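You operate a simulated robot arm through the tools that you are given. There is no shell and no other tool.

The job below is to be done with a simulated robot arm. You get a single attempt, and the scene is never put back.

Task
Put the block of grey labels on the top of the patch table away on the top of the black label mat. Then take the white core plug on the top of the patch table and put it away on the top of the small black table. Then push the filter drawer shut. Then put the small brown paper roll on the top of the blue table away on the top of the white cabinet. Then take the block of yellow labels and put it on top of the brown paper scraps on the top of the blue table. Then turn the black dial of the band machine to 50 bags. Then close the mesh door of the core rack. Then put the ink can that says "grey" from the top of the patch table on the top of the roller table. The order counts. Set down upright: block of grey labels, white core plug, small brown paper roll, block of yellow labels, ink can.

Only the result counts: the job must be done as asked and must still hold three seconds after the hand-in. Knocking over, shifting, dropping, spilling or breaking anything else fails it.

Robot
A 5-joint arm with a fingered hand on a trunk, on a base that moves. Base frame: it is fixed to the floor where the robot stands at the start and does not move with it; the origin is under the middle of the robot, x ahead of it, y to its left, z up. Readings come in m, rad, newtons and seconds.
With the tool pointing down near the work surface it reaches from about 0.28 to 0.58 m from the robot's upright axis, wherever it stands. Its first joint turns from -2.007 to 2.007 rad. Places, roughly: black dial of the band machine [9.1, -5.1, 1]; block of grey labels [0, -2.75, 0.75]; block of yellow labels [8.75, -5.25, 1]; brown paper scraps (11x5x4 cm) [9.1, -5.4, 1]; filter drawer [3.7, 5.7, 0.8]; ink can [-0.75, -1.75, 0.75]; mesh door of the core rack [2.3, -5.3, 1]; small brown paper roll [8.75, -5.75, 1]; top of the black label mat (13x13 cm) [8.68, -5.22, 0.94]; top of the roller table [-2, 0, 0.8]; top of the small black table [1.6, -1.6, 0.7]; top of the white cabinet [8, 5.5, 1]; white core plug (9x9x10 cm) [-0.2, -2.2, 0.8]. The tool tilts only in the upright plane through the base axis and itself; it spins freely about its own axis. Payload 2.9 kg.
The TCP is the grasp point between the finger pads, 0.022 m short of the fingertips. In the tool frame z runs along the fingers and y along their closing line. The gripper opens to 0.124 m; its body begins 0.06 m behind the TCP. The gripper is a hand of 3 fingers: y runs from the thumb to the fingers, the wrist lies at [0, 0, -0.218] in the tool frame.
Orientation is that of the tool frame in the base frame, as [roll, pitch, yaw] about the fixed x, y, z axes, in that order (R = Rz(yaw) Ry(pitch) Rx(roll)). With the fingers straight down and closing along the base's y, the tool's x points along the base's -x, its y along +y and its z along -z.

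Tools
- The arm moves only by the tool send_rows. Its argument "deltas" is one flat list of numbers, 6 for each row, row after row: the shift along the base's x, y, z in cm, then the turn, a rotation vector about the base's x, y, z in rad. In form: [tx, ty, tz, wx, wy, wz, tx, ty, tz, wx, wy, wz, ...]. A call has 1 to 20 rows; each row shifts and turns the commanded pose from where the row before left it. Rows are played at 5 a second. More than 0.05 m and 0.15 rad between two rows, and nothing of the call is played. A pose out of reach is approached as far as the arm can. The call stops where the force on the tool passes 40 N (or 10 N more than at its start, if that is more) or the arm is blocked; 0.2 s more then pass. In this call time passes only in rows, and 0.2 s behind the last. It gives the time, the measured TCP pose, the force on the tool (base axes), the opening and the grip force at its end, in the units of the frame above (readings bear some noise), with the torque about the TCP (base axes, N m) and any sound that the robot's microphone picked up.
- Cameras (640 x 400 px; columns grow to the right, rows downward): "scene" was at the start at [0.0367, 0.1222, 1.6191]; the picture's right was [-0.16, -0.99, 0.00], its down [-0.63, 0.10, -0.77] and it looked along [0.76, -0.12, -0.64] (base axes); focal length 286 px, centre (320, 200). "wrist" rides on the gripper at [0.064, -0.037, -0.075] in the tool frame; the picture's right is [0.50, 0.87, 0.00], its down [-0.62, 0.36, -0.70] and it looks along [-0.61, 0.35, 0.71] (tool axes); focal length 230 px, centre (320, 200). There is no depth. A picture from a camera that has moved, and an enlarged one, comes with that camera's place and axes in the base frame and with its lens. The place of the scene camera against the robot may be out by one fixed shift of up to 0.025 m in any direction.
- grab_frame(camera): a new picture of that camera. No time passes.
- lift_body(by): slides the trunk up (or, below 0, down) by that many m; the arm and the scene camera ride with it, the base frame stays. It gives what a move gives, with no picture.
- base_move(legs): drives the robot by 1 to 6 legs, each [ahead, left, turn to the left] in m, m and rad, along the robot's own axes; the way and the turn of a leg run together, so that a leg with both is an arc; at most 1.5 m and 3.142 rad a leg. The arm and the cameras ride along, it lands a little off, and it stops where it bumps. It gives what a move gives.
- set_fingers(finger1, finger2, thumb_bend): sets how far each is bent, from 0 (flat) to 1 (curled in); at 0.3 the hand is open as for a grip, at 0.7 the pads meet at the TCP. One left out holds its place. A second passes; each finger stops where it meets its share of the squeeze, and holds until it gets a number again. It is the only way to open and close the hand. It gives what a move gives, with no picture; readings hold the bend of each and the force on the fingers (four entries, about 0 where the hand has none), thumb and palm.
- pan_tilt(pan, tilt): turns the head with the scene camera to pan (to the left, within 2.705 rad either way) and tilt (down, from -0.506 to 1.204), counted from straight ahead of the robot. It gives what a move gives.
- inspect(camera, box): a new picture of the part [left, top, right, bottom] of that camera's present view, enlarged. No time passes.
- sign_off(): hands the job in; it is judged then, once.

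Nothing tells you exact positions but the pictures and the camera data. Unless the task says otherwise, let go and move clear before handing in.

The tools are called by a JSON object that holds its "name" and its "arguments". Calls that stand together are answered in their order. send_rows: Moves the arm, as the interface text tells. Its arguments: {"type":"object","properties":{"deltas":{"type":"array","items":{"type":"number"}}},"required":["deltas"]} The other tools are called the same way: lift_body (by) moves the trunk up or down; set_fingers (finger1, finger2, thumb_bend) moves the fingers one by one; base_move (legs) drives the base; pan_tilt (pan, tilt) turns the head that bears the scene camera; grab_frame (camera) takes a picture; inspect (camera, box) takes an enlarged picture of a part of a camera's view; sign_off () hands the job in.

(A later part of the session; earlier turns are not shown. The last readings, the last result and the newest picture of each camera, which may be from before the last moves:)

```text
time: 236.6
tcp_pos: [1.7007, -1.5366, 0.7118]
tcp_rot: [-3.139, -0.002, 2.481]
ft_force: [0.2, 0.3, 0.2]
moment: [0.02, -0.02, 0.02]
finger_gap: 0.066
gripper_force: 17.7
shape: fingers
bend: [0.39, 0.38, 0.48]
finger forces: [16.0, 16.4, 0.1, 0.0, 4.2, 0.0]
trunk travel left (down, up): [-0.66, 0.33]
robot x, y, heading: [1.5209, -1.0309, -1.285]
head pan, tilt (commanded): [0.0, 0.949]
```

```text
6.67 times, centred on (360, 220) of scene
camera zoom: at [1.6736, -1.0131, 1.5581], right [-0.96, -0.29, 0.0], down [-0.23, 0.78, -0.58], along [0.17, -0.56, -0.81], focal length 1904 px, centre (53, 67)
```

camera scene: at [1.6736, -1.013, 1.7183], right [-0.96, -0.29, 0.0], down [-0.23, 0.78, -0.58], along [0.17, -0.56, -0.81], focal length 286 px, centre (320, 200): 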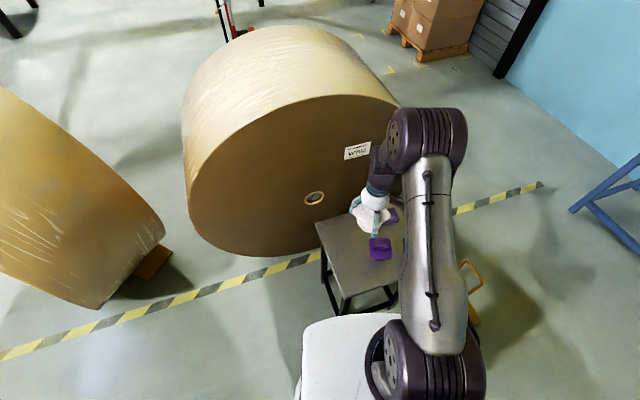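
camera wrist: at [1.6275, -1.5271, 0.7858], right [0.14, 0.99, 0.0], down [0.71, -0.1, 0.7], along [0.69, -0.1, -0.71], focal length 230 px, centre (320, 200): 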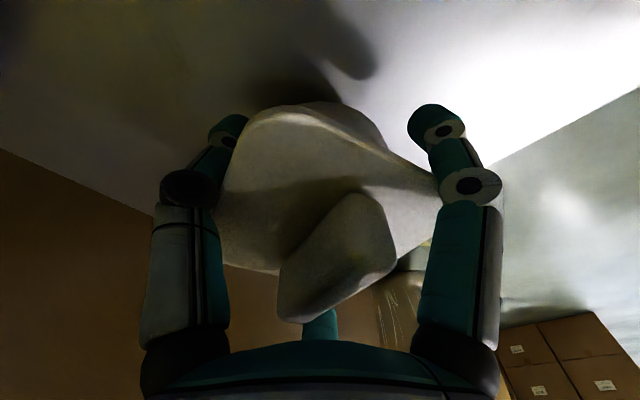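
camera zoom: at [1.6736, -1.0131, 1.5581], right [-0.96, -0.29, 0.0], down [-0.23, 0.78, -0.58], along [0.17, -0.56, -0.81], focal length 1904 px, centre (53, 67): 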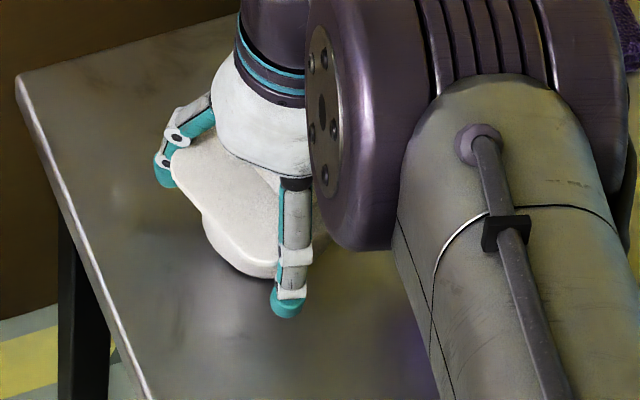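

The plug tilted a little in the grip; I'll lower to light contact and open gradually so it settles on its base.

{"name": "send_rows", "arguments": {"deltas": [0, 0, -0.3, 0, 0, 0]}}

{"name": "set_fingers", "arguments": {"finger1": 0.35, "finger2": 0.35, "thumb_bend": 0.44}}

{"name": "grab_frame", "arguments": {"camera": "wrist"}}

```text
time: 237.0
tcp_pos: [1.702, -1.5363, 0.7078]
tcp_rot: [3.142, -0.001, 2.478]
ft_force: [-0.1, -0.1, -0.9]
moment: [-0.01, -0.02, 0.02]
finger_gap: 0.0665
gripper_force: 18.5
shape: fingers
bend: [0.39, 0.38, 0.48]
finger forces: [15.9, 16.4, 0.0, 0.0, 4.3, 0.1]
trunk travel left (down, up): [-0.66, 0.33]
robot x, y, heading: [1.5169, -1.0338, -1.282]
head pan, tilt (commanded): [0.0, 0.949]
```

```text
time: 238.0
tcp_pos: [1.7018, -1.5365, 0.7076]
tcp_rot: [-3.141, -0.001, 2.479]
ft_force: [-0.5, 1.0, -0.3]
moment: [-0.01, -0.02, 0.0]
finger_gap: 0.0791
gripper_force: 0.8
shape: fingers
bend: [0.35, 0.35, 0.44]
finger forces: [0.8, 0.7, 0.0, 0.0, 0.1, 0.0]
trunk travel left (down, up): [-0.66, 0.33]
robot x, y, heading: [1.5221, -1.0306, -1.28]
head pan, tilt (commanded): [0.0, 0.949]
```

```text
taken
camera wrist: at [1.6276, -1.5275, 0.7837], right [0.14, 0.99, 0.0], down [0.71, -0.1, 0.7], along [0.69, -0.1, -0.71], focal length 230 px, centre (320, 200)
```

wrist: 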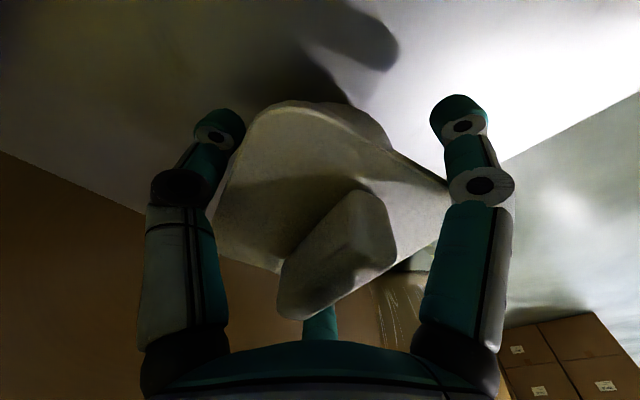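

{"name": "set_fingers", "arguments": {"finger1": 0.29, "finger2": 0.29, "thumb_bend": 0.36}}

{"name": "grab_frame", "arguments": {"camera": "wrist"}}

{"name": "inspect", "arguments": {"camera": "scene", "box": [320, 190, 400, 250]}}

```text
time: 239.0
tcp_pos: [1.7017, -1.5378, 0.7086]
tcp_rot: [-3.141, -0.001, 2.48]
ft_force: [0.4, 0.4, -0.2]
moment: [0.02, 0.04, 0.02]
finger_gap: 0.0976
gripper_force: 0.0
shape: fingers
bend: [0.28, 0.28, 0.36]
finger forces: [0.1, 0.1, 0.1, 0.1, 0.0, 0.1]
trunk travel left (down, up): [-0.66, 0.33]
robot x, y, heading: [1.5192, -1.0308, -1.281]
head pan, tilt (commanded): [0.0, 0.949]
```

```text
taken
camera wrist: at [1.6276, -1.5275, 0.7837], right [0.14, 0.99, 0.0], down [0.71, -0.1, 0.7], along [0.69, -0.1, -0.71], focal length 230 px, centre (320, 200)
```

wrist: 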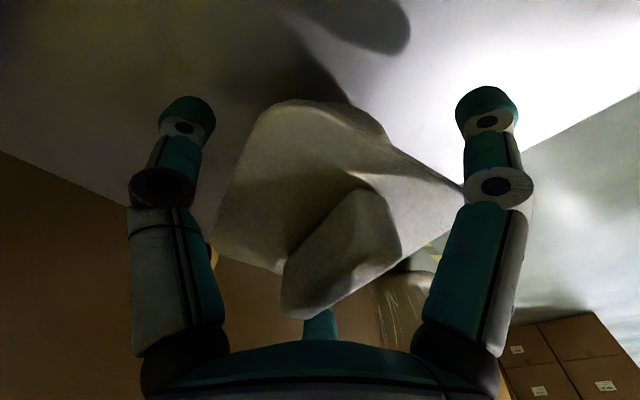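

```text
6.67 times, centred on (360, 220) of scene
camera zoom: at [1.6736, -1.0129, 1.5583], right [-0.96, -0.29, 0.0], down [-0.23, 0.78, -0.58], along [0.17, -0.56, -0.81], focal length 1904 px, centre (53, 67)
```

zoom: 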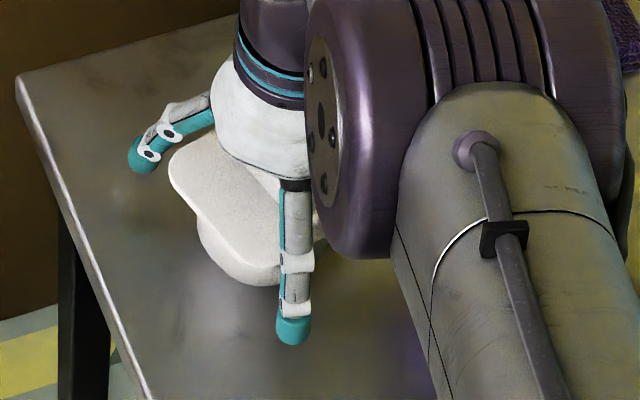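

The plug now stands by itself. Open wider and rise.

{"name": "set_fingers", "arguments": {"finger1": 0.18, "finger2": 0.18, "thumb_bend": 0.2}}

{"name": "grab_frame", "arguments": {"camera": "wrist"}}

```text
time: 240.0
tcp_pos: [1.7016, -1.5364, 0.7069]
tcp_rot: [3.141, 0.001, 2.477]
ft_force: [-0.5, 0.0, 0.8]
moment: [0.01, 0.01, -0.03]
finger_gap: 0.1219
gripper_force: 0.0
shape: fingers
bend: [0.18, 0.18, 0.2]
finger forces: [0.0, 0.0, 0.0, 0.0, 0.0, 0.1]
trunk travel left (down, up): [-0.66, 0.33]
robot x, y, heading: [1.5199, -1.0333, -1.283]
head pan, tilt (commanded): [0.0, 0.949]
```

```text
taken
camera wrist: at [1.6276, -1.5275, 0.7837], right [0.14, 0.99, 0.0], down [0.71, -0.1, 0.7], along [0.69, -0.1, -0.71], focal length 230 px, centre (320, 200)
```

wrist: 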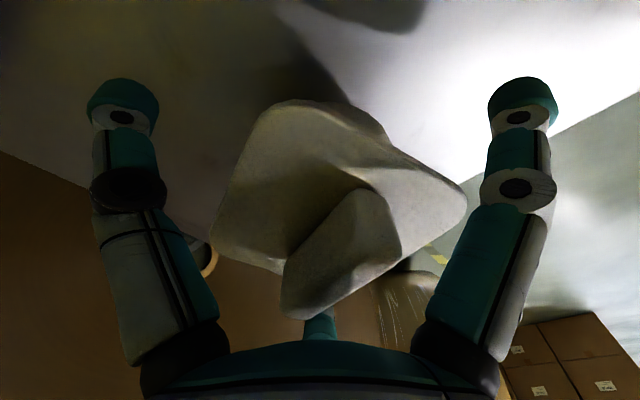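

{"name": "send_rows", "arguments": {"deltas": [0, 0, 1.5, 0, 0, 0, 0, 0, 3, 0, 0, 0, 0, 0, 4, 0, 0, 0, 0, 0, 4, 0, 0, 0, 0, 0, 4, 0, 0, 0, 0, 0, 4, 0, 0, 0]}}

{"name": "grab_frame", "arguments": {"camera": "wrist"}}

{"name": "inspect", "arguments": {"camera": "scene", "box": [300, 150, 460, 270]}}

```text
time: 241.4
tcp_pos: [1.7032, -1.536, 0.9142]
tcp_rot: [3.141, 0.0, 2.479]
ft_force: [0.6, 0.1, -0.2]
moment: [0.01, -0.02, 0.01]
finger_gap: 0.1219
gripper_force: 0.1
shape: fingers
bend: [0.18, 0.18, 0.2]
finger forces: [0.0, 0.1, 0.0, 0.0, 0.0, 0.0]
trunk travel left (down, up): [-0.66, 0.33]
robot x, y, heading: [1.5194, -1.0321, -1.282]
head pan, tilt (commanded): [0.0, 0.949]
```

```text
taken
camera wrist: at [1.6285, -1.526, 0.99], right [0.14, 0.99, 0.0], down [0.71, -0.1, 0.7], along [0.69, -0.1, -0.71], focal length 230 px, centre (320, 200)
```

wrist: 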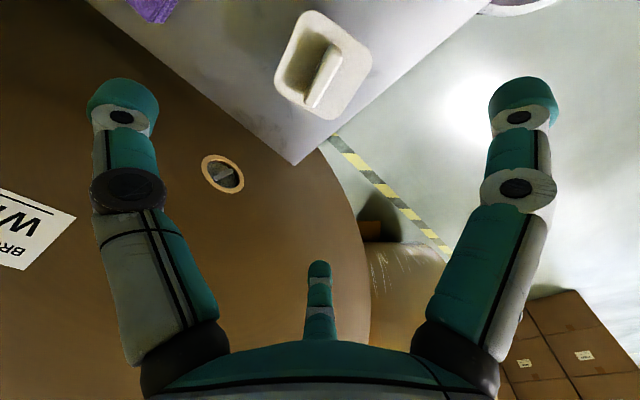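

```text
3.33 times, centred on (380, 210) of scene
camera zoom: at [1.6733, -1.0122, 1.5583], right [-0.96, -0.29, 0.0], down [-0.23, 0.78, -0.58], along [0.17, -0.56, -0.81], focal length 952 px, centre (120, 167)
```

zoom: 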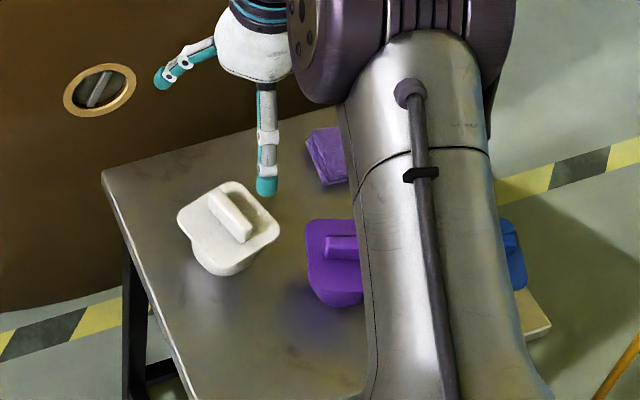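

The plug stands upright on the black table. Next is the filter drawer in the north-east; I'll draw in the arm and drive to an open spot to look that way.

{"name": "send_rows", "arguments": {"deltas": [-1.37, 3.76, 2, 0, 0, 0, -1.37, 3.76, 2, 0, 0, 0, -1.37, 3.76, 2, 0, 0, 0, 0, 0, 4, 0, 0, 0]}}

{"name": "base_move", "arguments": {"legs": [[-1.18, -0.715, 0], [0, 0, 2.48]]}}

{"name": "pan_tilt", "arguments": {"pan": 0, "tilt": 0.25}}

{"name": "grab_frame", "arguments": {"camera": "scene"}}

```text
time: 242.4
tcp_pos: [1.6615, -1.4231, 1.0122]
tcp_rot: [-3.141, -0.001, 2.479]
ft_force: [0.5, 0.0, 0.2]
moment: [0.0, 0.02, 0.0]
finger_gap: 0.1224
gripper_force: 0.1
shape: fingers
bend: [0.18, 0.18, 0.2]
finger forces: [0.1, 0.0, 0.0, 0.1, 0.0, 0.0]
trunk travel left (down, up): [-0.66, 0.33]
robot x, y, heading: [1.5166, -1.0327, -1.276]
head pan, tilt (commanded): [0.0, 0.949]
```

```text
time: 255.2
tcp_pos: [0.6263, 0.2958, 1.013]
tcp_rot: [-3.141, 0.001, -1.325]
ft_force: [0.5, -0.2, 0.0]
moment: [0.01, 0.0, -0.02]
finger_gap: 0.1219
gripper_force: 0.0
shape: fingers
bend: [0.18, 0.18, 0.2]
finger forces: [0.1, 0.0, 0.0, 0.1, 0.0, 0.1]
trunk travel left (down, up): [-0.66, 0.33]
robot x, y, heading: [0.4993, -0.0985, 1.2]
head pan, tilt (commanded): [0.0, 0.949]
```

```text
time: 256.3
tcp_pos: [0.6268, 0.2949, 1.0139]
tcp_rot: [3.14, -0.001, -1.325]
ft_force: [0.3, 0.0, 0.4]
moment: [0.02, 0.0, 0.02]
finger_gap: 0.1222
gripper_force: 0.1
shape: fingers
bend: [0.18, 0.18, 0.2]
finger forces: [0.1, 0.0, 0.0, 0.0, 0.0, 0.0]
trunk travel left (down, up): [-0.66, 0.33]
robot x, y, heading: [0.5015, -0.1003, 1.197]
head pan, tilt (commanded): [0.0, 0.25]
```

```text
taken
camera scene: at [0.3881, -0.0251, 1.6189], right [0.93, -0.36, 0.0], down [-0.09, -0.23, -0.97], along [0.35, 0.9, -0.25], focal length 286 px, centre (320, 200)
```

scene: 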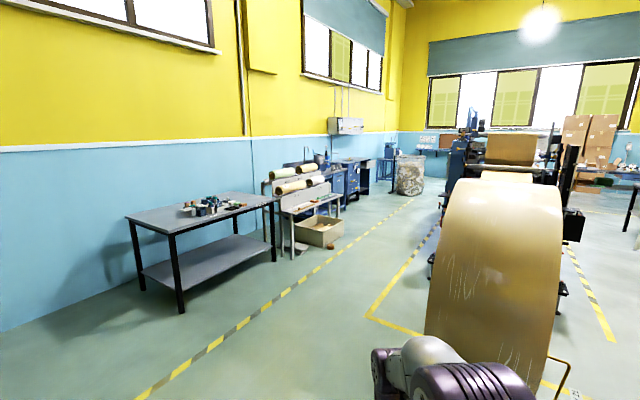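

{"name": "inspect", "arguments": {"camera": "scene", "box": [240, 110, 440, 260]}}

```text
2.67 times, centred on (340, 185) of scene
camera zoom: at [0.3881, -0.0251, 1.6189], right [0.93, -0.36, 0.0], down [-0.09, -0.23, -0.97], along [0.35, 0.9, -0.25], focal length 762 px, centre (267, 240)
```

zoom: 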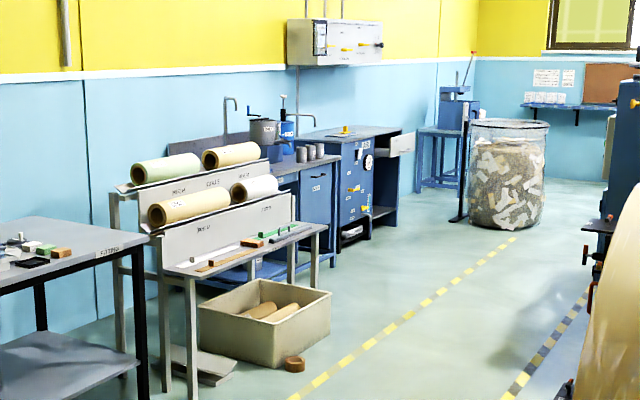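

A grey open drawer sticks out at the right end of the blue filter bench (about (3.7, 5.7)). I'll drive up the corridor to about (2.8, 3.4) and look.

{"name": "base_move", "arguments": {"legs": [[1.293, 0.4, 0], [0.765, -0.237, 0], [0.765, -0.237, 0], [1.25, -0.79, 0]]}}

{"name": "pan_tilt", "arguments": {"pan": 0, "tilt": 0.35}}

{"name": "grab_frame", "arguments": {"camera": "scene"}}

```text
time: 277.7
tcp_pos: [2.8856, 3.7892, 1.0138]
tcp_rot: [-3.141, 0.001, -1.301]
ft_force: [-0.5, -0.6, 0.1]
moment: [-0.01, -0.02, 0.0]
finger_gap: 0.1221
gripper_force: 0.0
shape: fingers
bend: [0.18, 0.18, 0.2]
finger forces: [0.1, 0.0, 0.0, 0.0, 0.1, 0.0]
trunk travel left (down, up): [-0.66, 0.33]
robot x, y, heading: [2.7687, 3.3934, 1.223]
head pan, tilt (commanded): [0.0, 0.25]
```

```text
time: 278.4
tcp_pos: [2.8849, 3.7904, 1.0126]
tcp_rot: [3.141, 0.001, -1.302]
ft_force: [0.6, -0.9, 0.9]
moment: [0.0, -0.01, 0.0]
finger_gap: 0.122
gripper_force: 0.1
shape: fingers
bend: [0.18, 0.18, 0.2]
finger forces: [0.0, 0.0, 0.1, 0.0, 0.0, 0.1]
trunk travel left (down, up): [-0.66, 0.33]
robot x, y, heading: [2.7672, 3.39, 1.224]
head pan, tilt (commanded): [0.0, 0.351]
```

```text
taken
camera scene: at [2.6537, 3.4637, 1.6095], right [0.94, -0.34, 0.0], down [-0.12, -0.32, -0.94], along [0.32, 0.88, -0.34], focal length 286 px, centre (320, 200)
```

scene: 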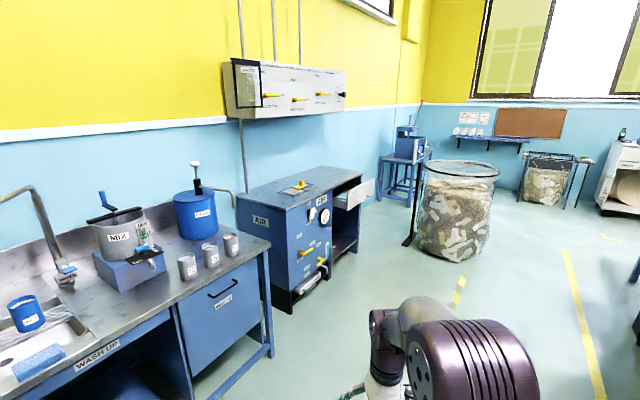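

{"name": "inspect", "arguments": {"camera": "scene", "box": [230, 150, 440, 320]}}

```text
2.35 times, centred on (335, 235) of scene
camera zoom: at [2.6537, 3.4637, 1.6095], right [0.94, -0.34, 0.0], down [-0.12, -0.32, -0.94], along [0.32, 0.88, -0.34], focal length 672 px, centre (285, 118)
```

zoom: 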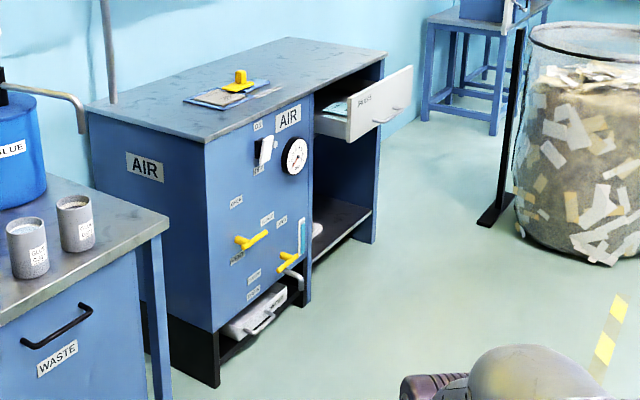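

The open drawer is in the right part of the "AIR" cabinet, opening toward the corridor. I'll drive to face it from about 1 m away.

{"name": "base_move", "arguments": {"legs": [[0.826, -0.357, 0], [0.826, -0.357, 0], [0, 0, 0.96]]}}

{"name": "pan_tilt", "arguments": {"pan": 0, "tilt": 0.6}}

{"name": "grab_frame", "arguments": {"camera": "scene"}}

```text
time: 289.9
tcp_pos: [3.7506, 5.013, 1.0131]
tcp_rot: [-3.141, 0.0, -0.339]
ft_force: [-0.3, 0.1, 0.3]
moment: [0.02, -0.01, 0.01]
finger_gap: 0.122
gripper_force: 0.1
shape: fingers
bend: [0.18, 0.18, 0.2]
finger forces: [0.1, 0.1, 0.1, 0.1, 0.1, 0.1]
trunk travel left (down, up): [-0.66, 0.33]
robot x, y, heading: [4.0079, 4.6891, 2.181]
head pan, tilt (commanded): [0.0, 0.351]
```

```text
time: 290.7
tcp_pos: [3.7506, 5.0133, 1.0121]
tcp_rot: [-3.141, 0.001, -0.34]
ft_force: [0.6, 0.2, -0.1]
moment: [-0.01, 0.02, 0.03]
finger_gap: 0.1222
gripper_force: 0.0
shape: fingers
bend: [0.18, 0.18, 0.2]
finger forces: [0.1, 0.1, 0.0, 0.0, 0.1, 0.1]
trunk travel left (down, up): [-0.66, 0.33]
robot x, y, heading: [4.0082, 4.6887, 2.182]
head pan, tilt (commanded): [0.0, 0.6]
```

```text
taken
camera scene: at [3.8862, 4.6185, 1.5868], right [0.82, 0.57, 0.0], down [0.32, -0.46, -0.83], along [-0.47, 0.68, -0.56], focal length 286 px, centre (320, 200)
```

scene: 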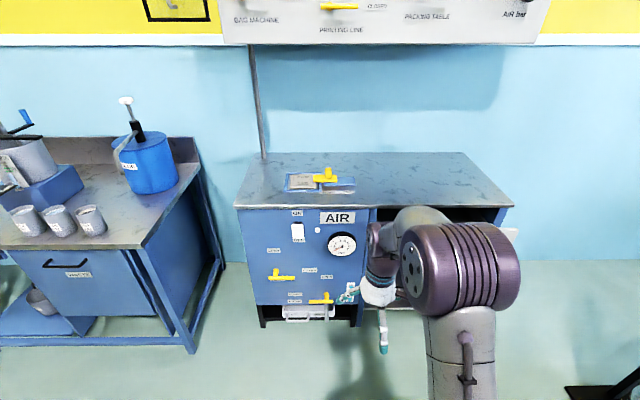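

The arm hides the drawer; I'll swing it to the left to see.

{"name": "send_rows", "arguments": {"deltas": [-2.7, -4.1, 0, 0, 0, 0.12, -2.7, -4.1, 0, 0, 0, 0.12, -2.7, -4.1, 0, 0, 0, 0.12, -2.7, -4.1, 0, 0, 0, 0.12, -2.7, -4.1, 0, 0, 0, 0.12, -2.7, -4.1, 0, 0, 0, 0.12]}}

{"name": "grab_frame", "arguments": {"camera": "scene"}}

```text
time: 292.1
tcp_pos: [3.5869, 4.7644, 1.0125]
tcp_rot: [-3.141, -0.002, 0.381]
ft_force: [-0.6, -0.7, -0.6]
moment: [-0.01, -0.02, -0.02]
finger_gap: 0.1223
gripper_force: 0.2
shape: fingers
bend: [0.18, 0.18, 0.2]
finger forces: [0.0, 0.1, 0.1, 0.1, 0.1, 0.0]
trunk travel left (down, up): [-0.66, 0.33]
robot x, y, heading: [4.0068, 4.6853, 2.186]
head pan, tilt (commanded): [0.0, 0.6]
```

```text
taken
camera scene: at [3.885, 4.617, 1.5866], right [0.82, 0.57, 0.0], down [0.33, -0.46, -0.83], along [-0.47, 0.68, -0.56], focal length 286 px, centre (320, 200)
```

scene: 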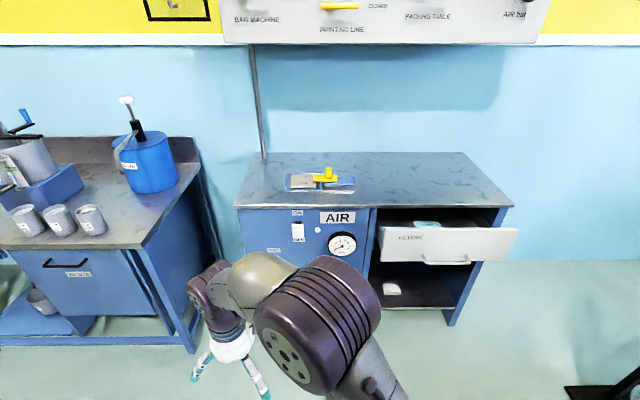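

The "FILTERS" drawer front is about 0.38 m to my right, out by roughly 0.1 m. I'll close the hand, bring the arm in front, then move right and forward.

{"name": "send_rows", "arguments": {"deltas": [3.12, 2.96, 0, 0, 0, -0.103, 3.12, 2.96, 0, 0, 0, -0.103, 3.12, 2.96, 0, 0, 0, -0.103, 3.12, 2.96, 0, 0, 0, -0.103, 3.12, 2.96, 0, 0, 0, -0.103, 3.12, 2.96, 0, 0, 0, -0.103, 3.12, 2.96, 0, 0, 0, -0.103]}}

{"name": "set_fingers", "arguments": {"finger1": 0.7, "finger2": 0.7, "thumb_bend": 0.7}}

{"name": "base_move", "arguments": {"legs": [[0, -0.38, 0], [0.36, 0, 0]]}}

{"name": "pan_tilt", "arguments": {"pan": 0, "tilt": 0.9}}

{"name": "grab_frame", "arguments": {"camera": "scene"}}

{"name": "grab_frame", "arguments": {"camera": "wrist"}}

```text
time: 293.7
tcp_pos: [3.8084, 4.9751, 1.0119]
tcp_rot: [3.142, -0.001, -0.341]
ft_force: [-0.7, 0.6, -0.2]
moment: [-0.02, 0.02, 0.02]
finger_gap: 0.1223
gripper_force: 0.0
shape: fingers
bend: [0.18, 0.18, 0.2]
finger forces: [0.0, 0.0, 0.0, 0.0, 0.1, 0.0]
trunk travel left (down, up): [-0.66, 0.33]
robot x, y, heading: [4.0123, 4.6886, 2.182]
head pan, tilt (commanded): [0.0, 0.6]
```

```text
time: 294.7
tcp_pos: [3.8069, 4.9737, 1.0104]
tcp_rot: [-3.141, -0.001, -0.341]
ft_force: [-0.2, 0.1, 0.5]
moment: [-0.01, 0.0, 0.02]
finger_gap: 0.0
gripper_force: 0.0
shape: fingers
bend: [0.69, 0.69, 0.7]
finger forces: [0.0, 0.1, 0.1, 0.0, 0.1, 0.1]
trunk travel left (down, up): [-0.66, 0.33]
robot x, y, heading: [4.0088, 4.6879, 2.18]
head pan, tilt (commanded): [0.0, 0.6]
```

```text
time: 299.0
tcp_pos: [3.9101, 5.4884, 1.0114]
tcp_rot: [3.141, 0.0, -0.341]
ft_force: [0.4, -0.2, 0.2]
moment: [-0.07, 0.01, 0.02]
finger_gap: 0.0002
gripper_force: 0.1
shape: fingers
bend: [0.69, 0.69, 0.7]
finger forces: [0.0, 0.0, 0.2, 0.0, 0.0, 0.0]
trunk travel left (down, up): [-0.66, 0.33]
robot x, y, heading: [4.1129, 5.2006, 2.18]
head pan, tilt (commanded): [0.0, 0.6]
```

```text
time: 299.8
tcp_pos: [3.9097, 5.4871, 1.012]
tcp_rot: [-3.141, 0.0, -0.343]
ft_force: [0.4, -0.2, -0.5]
moment: [-0.01, 0.0, 0.01]
finger_gap: 0.0
gripper_force: 0.0
shape: fingers
bend: [0.69, 0.69, 0.7]
finger forces: [0.1, 0.0, 0.0, 0.0, 0.1, 0.0]
trunk travel left (down, up): [-0.66, 0.33]
robot x, y, heading: [4.108, 5.2014, 2.181]
head pan, tilt (commanded): [0.0, 0.901]
```

```text
taken
camera scene: at [3.9966, 5.1216, 1.562], right [0.82, 0.57, 0.0], down [0.45, -0.64, -0.62], along [-0.36, 0.51, -0.78], focal length 286 px, centre (320, 200)
```

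scene: 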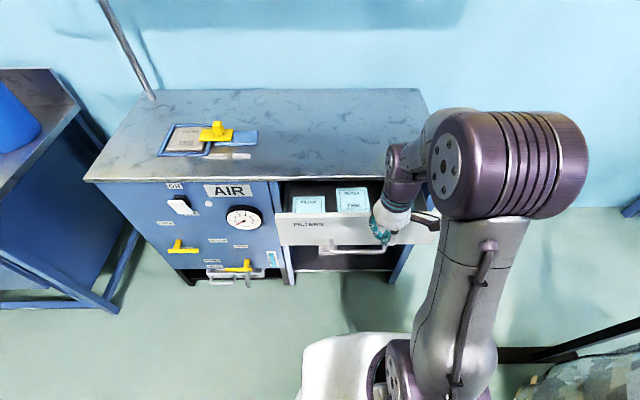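

```text
taken
camera wrist: at [3.9821, 5.5008, 1.0875], right [0.18, -0.98, 0.0], down [-0.7, -0.13, 0.7], along [-0.69, -0.13, -0.71], focal length 230 px, centre (320, 200)
```

wrist: 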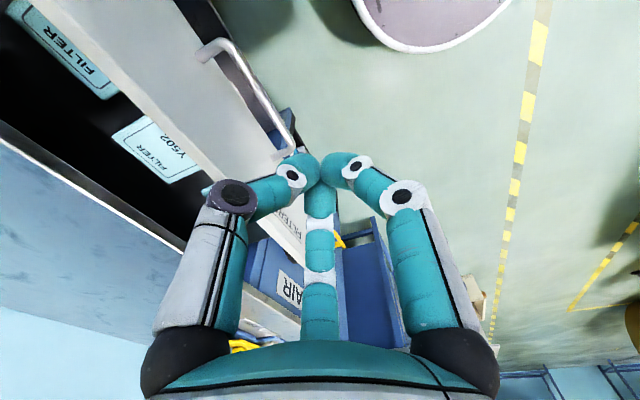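

The hand is centred on the drawer, about 0.17 m in front of it. I'll lower the hand to about 0.79 m.

{"name": "send_rows", "arguments": {"deltas": [0, 0, -4.5, 0, 0, 0, 0, 0, -4.5, 0, 0, 0, 0, 0, -4.5, 0, 0, 0, 0, 0, -4.5, 0, 0, 0, 0, 0, -4, 0, 0, 0]}}

{"name": "grab_frame", "arguments": {"camera": "scene"}}

{"name": "grab_frame", "arguments": {"camera": "wrist"}}

```text
time: 301.0
tcp_pos: [3.9099, 5.4881, 0.7914]
tcp_rot: [3.141, 0.0, -0.342]
ft_force: [0.5, -0.2, -0.8]
moment: [-0.03, 0.02, 0.01]
finger_gap: 0.0001
gripper_force: 0.1
shape: fingers
bend: [0.69, 0.69, 0.7]
finger forces: [0.0, 0.0, 0.0, 0.0, 0.0, 0.0]
trunk travel left (down, up): [-0.66, 0.33]
robot x, y, heading: [4.1136, 5.2015, 2.183]
head pan, tilt (commanded): [0.0, 0.901]
```

```text
taken
camera scene: at [3.9961, 5.1225, 1.562], right [0.82, 0.57, 0.0], down [0.45, -0.64, -0.62], along [-0.36, 0.51, -0.78], focal length 286 px, centre (320, 200)
```

scene: 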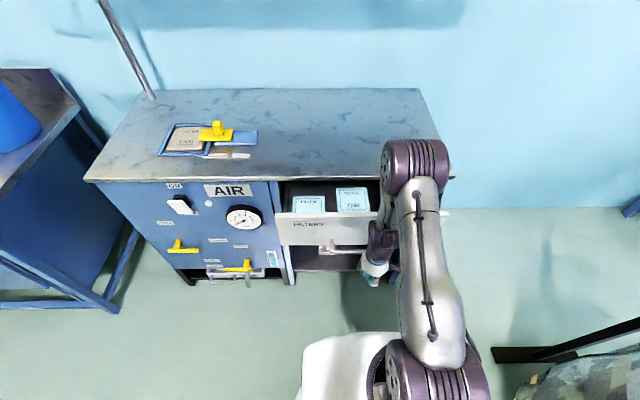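

```text
taken
camera wrist: at [3.9813, 5.5008, 0.8669], right [0.18, -0.98, 0.0], down [-0.7, -0.13, 0.7], along [-0.69, -0.13, -0.71], focal length 230 px, centre (320, 200)
```

wrist: 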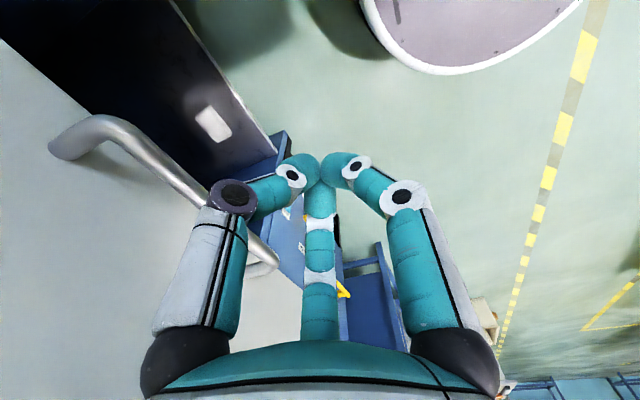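

The hand is at the right height, above the handle bar. Now I push forward toward the cabinet.

{"name": "send_rows", "arguments": {"deltas": [-1.15, 1.64, 0, 0, 0, 0, -1.15, 1.64, 0, 0, 0, 0, -1.15, 1.64, 0, 0, 0, 0, -1.15, 1.64, 0, 0, 0, 0, -1.15, 1.64, 0, 0, 0, 0]}}

{"name": "send_rows", "arguments": {"deltas": [-0.86, 1.23, 0, 0, 0, 0, -0.86, 1.23, 0, 0, 0, 0]}}

{"name": "grab_frame", "arguments": {"camera": "scene"}}

{"name": "grab_frame", "arguments": {"camera": "wrist"}}

```text
time: 302.2
tcp_pos: [3.8533, 5.5714, 0.7932]
tcp_rot: [3.141, 0.0, -0.341]
ft_force: [0.0, 0.2, 0.8]
moment: [0.04, 0.0, 0.01]
finger_gap: 0.0
gripper_force: 0.0
shape: fingers
bend: [0.69, 0.69, 0.7]
finger forces: [0.0, 0.0, 0.1, 0.1, 0.0, 0.1]
trunk travel left (down, up): [-0.66, 0.33]
robot x, y, heading: [4.1106, 5.1996, 2.184]
head pan, tilt (commanded): [0.0, 0.901]
```

```text
time: 302.8
tcp_pos: [3.8348, 5.5956, 0.7919]
tcp_rot: [-3.141, 0.0, -0.342]
ft_force: [-0.2, -0.7, 0.6]
moment: [-0.01, 0.02, 0.01]
finger_gap: 0.0
gripper_force: 0.0
shape: fingers
bend: [0.69, 0.69, 0.7]
finger forces: [0.0, 0.0, 0.0, 0.0, 0.0, 0.0]
trunk travel left (down, up): [-0.66, 0.33]
robot x, y, heading: [4.1088, 5.2006, 2.183]
head pan, tilt (commanded): [0.0, 0.901]
```

```text
taken
camera scene: at [3.9964, 5.122, 1.5619], right [0.82, 0.57, 0.0], down [0.45, -0.64, -0.62], along [-0.36, 0.51, -0.78], focal length 286 px, centre (320, 200)
```

scene: 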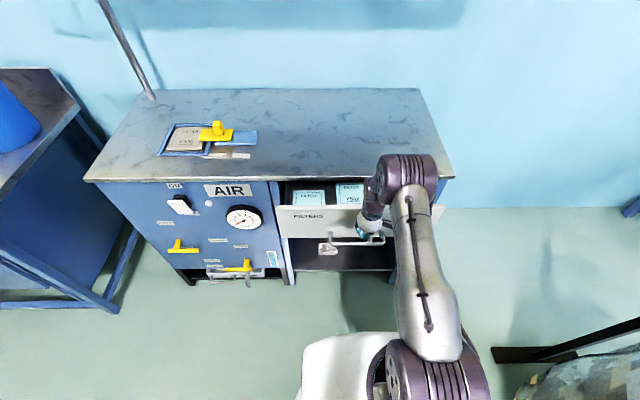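

```text
taken
camera wrist: at [3.9068, 5.6086, 0.8677], right [0.18, -0.98, 0.0], down [-0.7, -0.13, 0.7], along [-0.69, -0.13, -0.71], focal length 230 px, centre (320, 200)
```

wrist: 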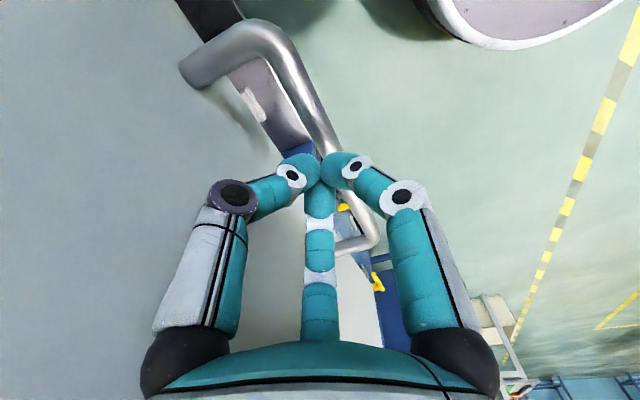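

{"name": "send_rows", "arguments": {"deltas": [-0.57, 0.82, 0, 0, 0, 0, -0.57, 0.82, 0, 0, 0, 0, -0.57, 0.82, 0, 0, 0, 0]}}

{"name": "send_rows", "arguments": {"deltas": [-0.57, 0.82, 0, 0, 0, 0, -0.57, 0.82, 0, 0, 0, 0]}}

{"name": "grab_frame", "arguments": {"camera": "scene"}}

{"name": "grab_frame", "arguments": {"camera": "wrist"}}

```text
time: 303.6
tcp_pos: [3.8172, 5.6188, 0.7918]
tcp_rot: [3.141, 0.001, -0.342]
ft_force: [0.5, 0.1, 0.7]
moment: [0.03, 0.02, -0.02]
finger_gap: 0.0003
gripper_force: 0.0
shape: fingers
bend: [0.69, 0.69, 0.7]
finger forces: [0.0, 0.0, 0.1, 0.0, 0.0, 0.4]
trunk travel left (down, up): [-0.66, 0.33]
robot x, y, heading: [4.1079, 5.2013, 2.178]
head pan, tilt (commanded): [0.0, 0.901]
```

```text
time: 304.2
tcp_pos: [3.8068, 5.6357, 0.7917]
tcp_rot: [3.141, -0.001, -0.342]
ft_force: [0.2, -0.1, 0.5]
moment: [0.01, 0.01, 0.03]
finger_gap: 0.0
gripper_force: 0.0
shape: fingers
bend: [0.69, 0.69, 0.7]
finger forces: [0.0, 0.0, 0.0, 0.0, 0.1, 0.1]
trunk travel left (down, up): [-0.66, 0.33]
robot x, y, heading: [4.109, 5.2017, 2.183]
head pan, tilt (commanded): [0.0, 0.901]
```

```text
taken
camera scene: at [3.9964, 5.1219, 1.5619], right [0.82, 0.57, 0.0], down [0.45, -0.64, -0.62], along [-0.36, 0.51, -0.78], focal length 286 px, centre (320, 200)
```

scene: 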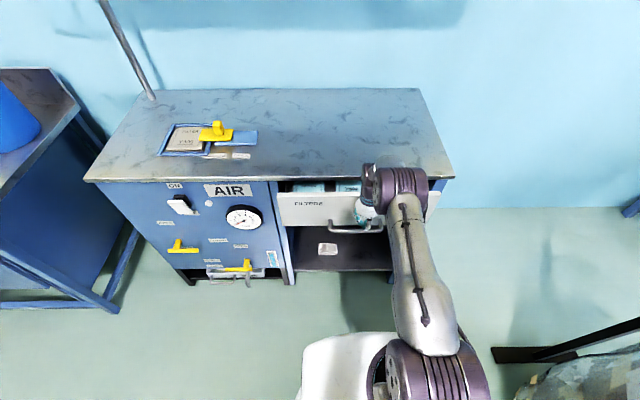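

```text
taken
camera wrist: at [3.8785, 5.6486, 0.8673], right [0.18, -0.98, 0.0], down [-0.7, -0.13, 0.7], along [-0.69, -0.13, -0.71], focal length 230 px, centre (320, 200)
```

wrist: 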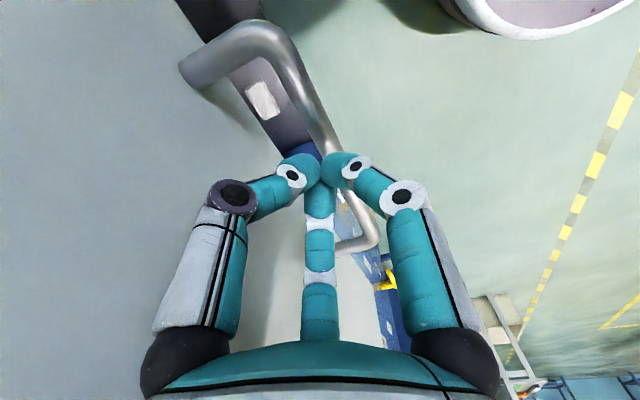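

The drawer slides in with the hand. Continue pushing.

{"name": "send_rows", "arguments": {"deltas": [-0.57, 0.82, 0, 0, 0, 0, -0.57, 0.82, 0, 0, 0, 0, -0.57, 0.82, 0, 0, 0, 0, -0.57, 0.82, 0, 0, 0, 0]}}

{"name": "grab_frame", "arguments": {"camera": "scene"}}

```text
time: 305.2
tcp_pos: [3.7841, 5.6685, 0.7924]
tcp_rot: [-3.141, 0.0, -0.341]
ft_force: [0.3, -0.1, -1.2]
moment: [0.06, -0.03, 0.0]
finger_gap: 0.0
gripper_force: 1.2
shape: fingers
bend: [0.69, 0.69, 0.7]
finger forces: [0.0, 0.0, 0.0, 0.0, 0.0, 0.6]
trunk travel left (down, up): [-0.66, 0.33]
robot x, y, heading: [4.1081, 5.2019, 2.181]
head pan, tilt (commanded): [0.0, 0.901]
```

```text
taken
camera scene: at [3.9964, 5.1219, 1.562], right [0.82, 0.57, 0.0], down [0.45, -0.64, -0.62], along [-0.36, 0.51, -0.78], focal length 286 px, centre (320, 200)
```

scene: 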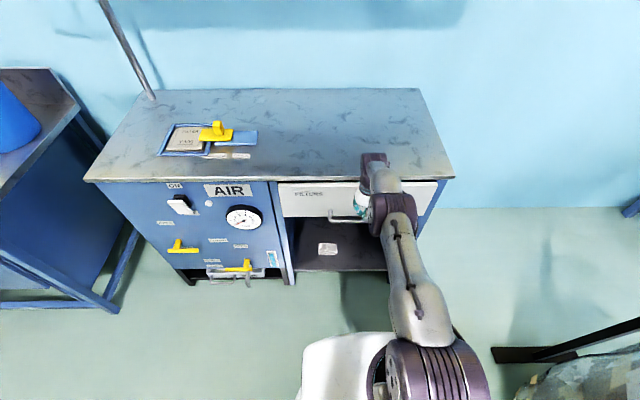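

{"name": "send_rows", "arguments": {"deltas": [-0.46, 0.65, 0, 0, 0, 0, -0.46, 0.65, 0, 0, 0, 0]}}

{"name": "inspect", "arguments": {"camera": "scene", "box": [260, 140, 460, 290]}}

{"name": "grab_frame", "arguments": {"camera": "wrist"}}

```text
time: 305.8
tcp_pos: [3.7833, 5.6682, 0.7918]
tcp_rot: [-3.141, 0.001, -0.342]
ft_force: [-0.1, -0.7, 0.9]
moment: [0.01, 0.01, 0.03]
finger_gap: 0.0
gripper_force: 0.2
shape: fingers
bend: [0.69, 0.69, 0.7]
finger forces: [0.1, 0.0, 0.0, 0.0, 0.0, 0.5]
out of reach, approached as far as the arm can: row 1, 2
trunk travel left (down, up): [-0.66, 0.33]
robot x, y, heading: [4.1126, 5.2019, 2.182]
head pan, tilt (commanded): [0.0, 0.901]
```

```text
2.67 times, centred on (360, 215) of scene
camera zoom: at [3.9965, 5.1217, 1.5619], right [0.82, 0.57, 0.0], down [0.45, -0.64, -0.62], along [-0.36, 0.51, -0.78], focal length 762 px, centre (213, 160)
```

zoom: 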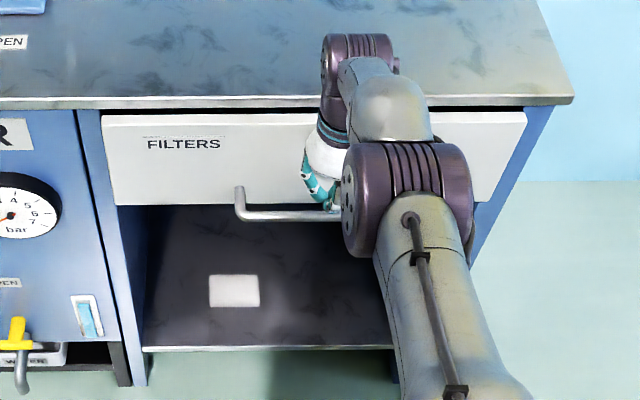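

```text
taken
camera wrist: at [3.8562, 5.6815, 0.8672], right [0.18, -0.98, 0.0], down [-0.7, -0.13, 0.7], along [-0.69, -0.13, -0.71], focal length 230 px, centre (320, 200)
```

wrist: 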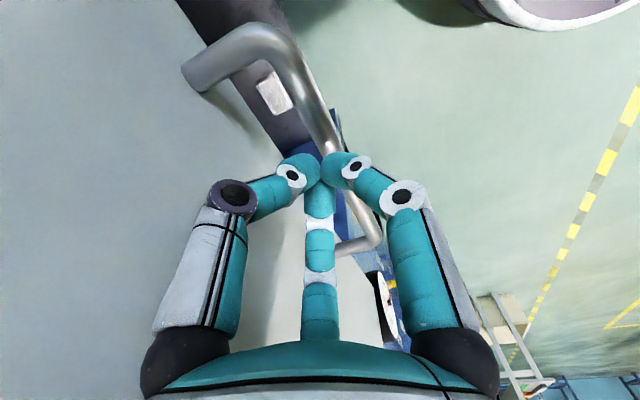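

The arm is at its reach; I'll finish the push by creeping the base forward.

{"name": "base_move", "arguments": {"legs": [[0.025, 0, 0]]}}

{"name": "inspect", "arguments": {"camera": "scene", "box": [260, 140, 460, 290]}}

```text
time: 306.8
tcp_pos: [3.7702, 5.6882, 0.7909]
tcp_rot: [3.138, -0.006, -0.342]
ft_force: [2.1, -1.5, -0.4]
moment: [0.08, 0.06, 0.04]
finger_gap: 0.0
gripper_force: 1.1
shape: fingers
bend: [0.69, 0.69, 0.7]
finger forces: [0.0, 0.0, 0.0, 0.0, 0.0, 1.4]
trunk travel left (down, up): [-0.66, 0.33]
robot x, y, heading: [4.0977, 5.2248, 2.184]
head pan, tilt (commanded): [0.0, 0.901]
stopped in leg 1: the robot was blocked; the commanded pose is now the measured one
```

```text
2.67 times, centred on (360, 215) of scene
camera zoom: at [3.9818, 5.1428, 1.5619], right [0.82, 0.57, 0.0], down [0.45, -0.64, -0.62], along [-0.36, 0.51, -0.78], focal length 762 px, centre (213, 160)
```

zoom: 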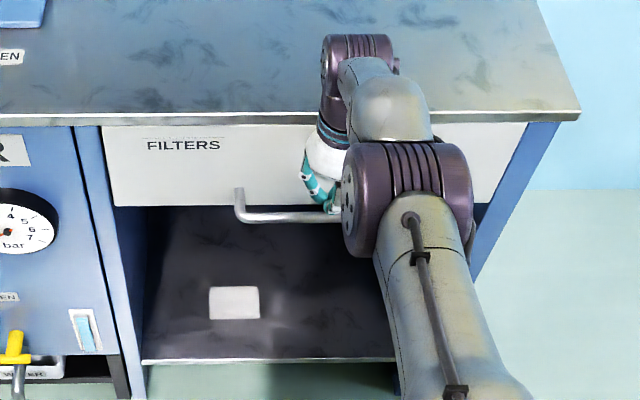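

It got blocked, probably because the drawer is shut. I'll back away and check.

{"name": "base_move", "arguments": {"legs": [[-0.15, 0, 0]]}}

{"name": "send_rows", "arguments": {"deltas": [0.57, -0.82, 0, 0, 0, 0, 2.3, -3.3, 0, 0, 0, 0, 2.3, -3.3, 0, 0, 0, 0, 0, 0, 4.5, 0, 0, 0, 0, 0, 4.5, 0, 0, 0, 0, 0, 4.5, 0, 0, 0, 0, 0, 4.5, 0, 0, 0]}}

{"name": "grab_frame", "arguments": {"camera": "wrist"}}

{"name": "inspect", "arguments": {"camera": "scene", "box": [260, 110, 460, 290]}}

```text
time: 308.2
tcp_pos: [3.8563, 5.5654, 0.7927]
tcp_rot: [3.138, -0.006, -0.339]
ft_force: [0.1, 0.1, 0.3]
moment: [0.01, 0.02, -0.01]
finger_gap: 0.0
gripper_force: 0.1
shape: fingers
bend: [0.69, 0.69, 0.7]
finger forces: [0.0, 0.1, 0.0, 0.1, 0.1, 0.0]
trunk travel left (down, up): [-0.66, 0.33]
robot x, y, heading: [4.1868, 5.103, 2.181]
head pan, tilt (commanded): [0.0, 0.901]
```

```text
time: 309.8
tcp_pos: [3.9077, 5.4913, 0.9724]
tcp_rot: [3.139, -0.005, -0.341]
ft_force: [-0.9, -0.2, 1.2]
moment: [-0.03, -0.04, -0.02]
finger_gap: 0.0
gripper_force: 0.1
shape: fingers
bend: [0.69, 0.69, 0.7]
finger forces: [0.0, 0.0, 0.1, 0.1, 0.1, 0.0]
trunk travel left (down, up): [-0.66, 0.33]
robot x, y, heading: [4.1805, 5.103, 2.186]
head pan, tilt (commanded): [0.0, 0.901]
```

```text
taken
camera wrist: at [3.9793, 5.5051, 1.0479], right [0.18, -0.98, 0.01], down [-0.7, -0.13, 0.7], along [-0.69, -0.13, -0.71], focal length 230 px, centre (320, 200)
```

wrist: 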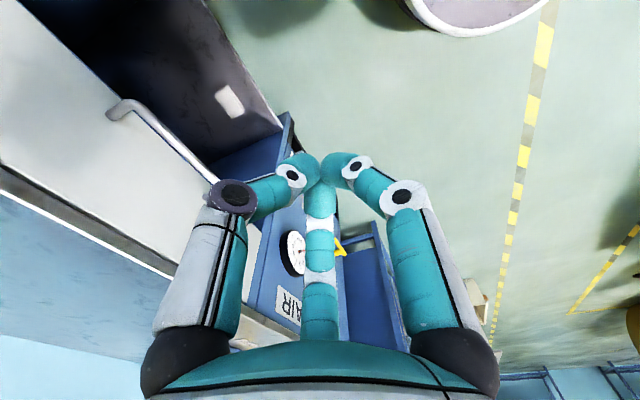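

```text
2.22 times, centred on (360, 200) of scene
camera zoom: at [4.0679, 5.02, 1.5619], right [0.82, 0.57, 0.0], down [0.45, -0.64, -0.62], along [-0.36, 0.51, -0.78], focal length 635 px, centre (231, 200)
```

zoom: 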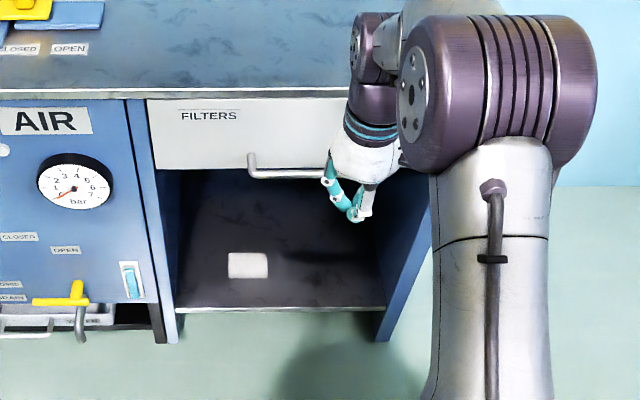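

The drawer looks flush; I'll shift left and view it at an angle to be sure it is completely shut.

{"name": "base_move", "arguments": {"legs": [[0.0, 0.75, 0]]}}

{"name": "pan_tilt", "arguments": {"pan": -0.75, "tilt": 0.7}}

{"name": "grab_frame", "arguments": {"camera": "scene"}}

```text
time: 313.8
tcp_pos: [3.293, 5.0624, 0.9715]
tcp_rot: [3.137, -0.004, -0.343]
ft_force: [-0.5, -0.4, 0.0]
moment: [0.0, -0.03, -0.05]
finger_gap: 0.0
gripper_force: 0.0
shape: fingers
bend: [0.69, 0.69, 0.7]
finger forces: [0.0, 0.1, 0.1, 0.1, 0.0, 0.0]
trunk travel left (down, up): [-0.66, 0.33]
robot x, y, heading: [3.5657, 4.6679, 2.187]
head pan, tilt (commanded): [0.0, 0.901]
```

```text
time: 314.9
tcp_pos: [3.2935, 5.0609, 0.972]
tcp_rot: [3.138, -0.005, -0.344]
ft_force: [1.0, -0.1, -0.9]
moment: [-0.03, 0.0, 0.04]
finger_gap: 0.0001
gripper_force: 0.0
shape: fingers
bend: [0.69, 0.69, 0.7]
finger forces: [0.0, 0.0, 0.0, 0.0, 0.1, 0.0]
trunk travel left (down, up): [-0.66, 0.33]
robot x, y, heading: [3.5702, 4.6694, 2.18]
head pan, tilt (commanded): [-0.75, 0.7]
```

```text
taken
camera scene: at [3.5072, 4.6126, 1.5781], right [0.99, -0.14, 0.0], down [-0.09, -0.64, -0.76], along [0.11, 0.76, -0.64], focal length 286 px, centre (320, 200)
```

scene: 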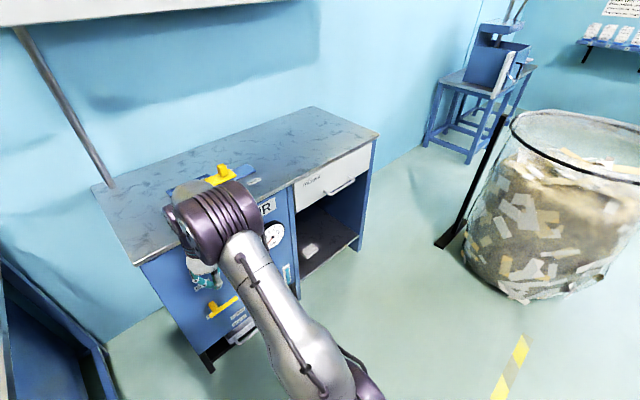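

{"name": "inspect", "arguments": {"camera": "scene", "box": [270, 120, 390, 220]}}

```text
4.00 times, centred on (330, 170) of scene
camera zoom: at [3.5072, 4.6126, 1.5781], right [0.99, -0.14, 0.0], down [-0.09, -0.64, -0.76], along [0.11, 0.76, -0.64], focal length 1143 px, centre (280, 320)
```

zoom: 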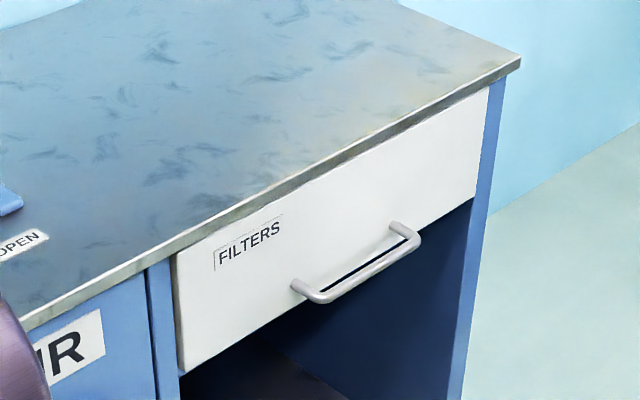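

The drawer is nearly flush, but a thin edge may still stand out, perhaps because the palm met the table-top edge. I'll tilt the hand forward so the closed fingertips lead, and push once more.

{"name": "send_rows", "arguments": {"deltas": [0, 0, 0, 0.109, 0.0767, 0, 0, 0, 0, 0.109, 0.0767, 0, 0, 0, 0, 0.109, 0.0767, 0, 0, 0, 0, 0.109, 0.0767, 0, 0, 0, 0, 0.109, 0.0767, 0, 0, 0, 0, 0.109, 0.0767, 0, 0, 0, 0, 0.109, 0.0767, 0, 0, 0, 0, 0.109, 0.0767, 0, 0, 0, 0, 0.109, 0.0767, 0]}}

{"name": "grab_frame", "arguments": {"camera": "wrist"}}

{"name": "grab_frame", "arguments": {"camera": "scene"}}

```text
time: 316.9
tcp_pos: [3.292, 5.0624, 0.9706]
tcp_rot: [-2.172, 0.858, 0.132]
ft_force: [0.6, -0.5, -0.1]
moment: [-0.01, -0.01, -0.01]
finger_gap: 0.0
gripper_force: 0.0
shape: fingers
bend: [0.69, 0.69, 0.7]
finger forces: [0.1, 0.0, 0.1, 0.1, 0.0, 0.0]
trunk travel left (down, up): [-0.66, 0.33]
robot x, y, heading: [3.5667, 4.6684, 2.184]
head pan, tilt (commanded): [-0.75, 0.7]
```

```text
taken
camera wrist: at [3.3935, 5.0339, 0.9704], right [-0.15, -0.51, -0.84], down [-0.22, -0.82, 0.54], along [-0.96, 0.27, 0.01], focal length 230 px, centre (320, 200)
```

wrist: 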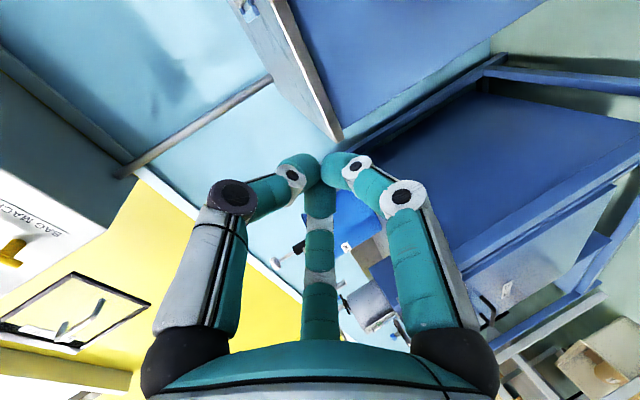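

```text
taken
camera scene: at [3.5069, 4.6132, 1.5781], right [0.99, -0.14, 0.0], down [-0.09, -0.64, -0.76], along [0.11, 0.76, -0.64], focal length 286 px, centre (320, 200)
```

scene: 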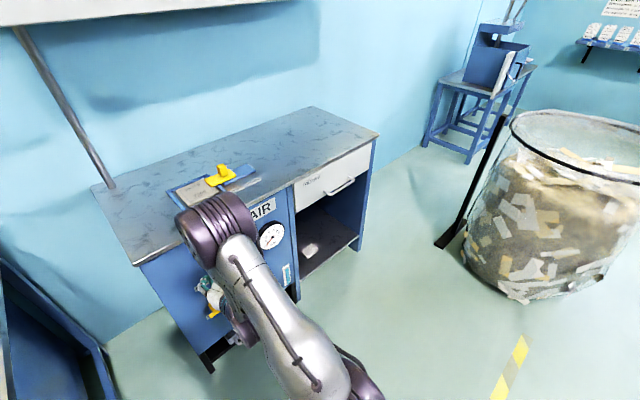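

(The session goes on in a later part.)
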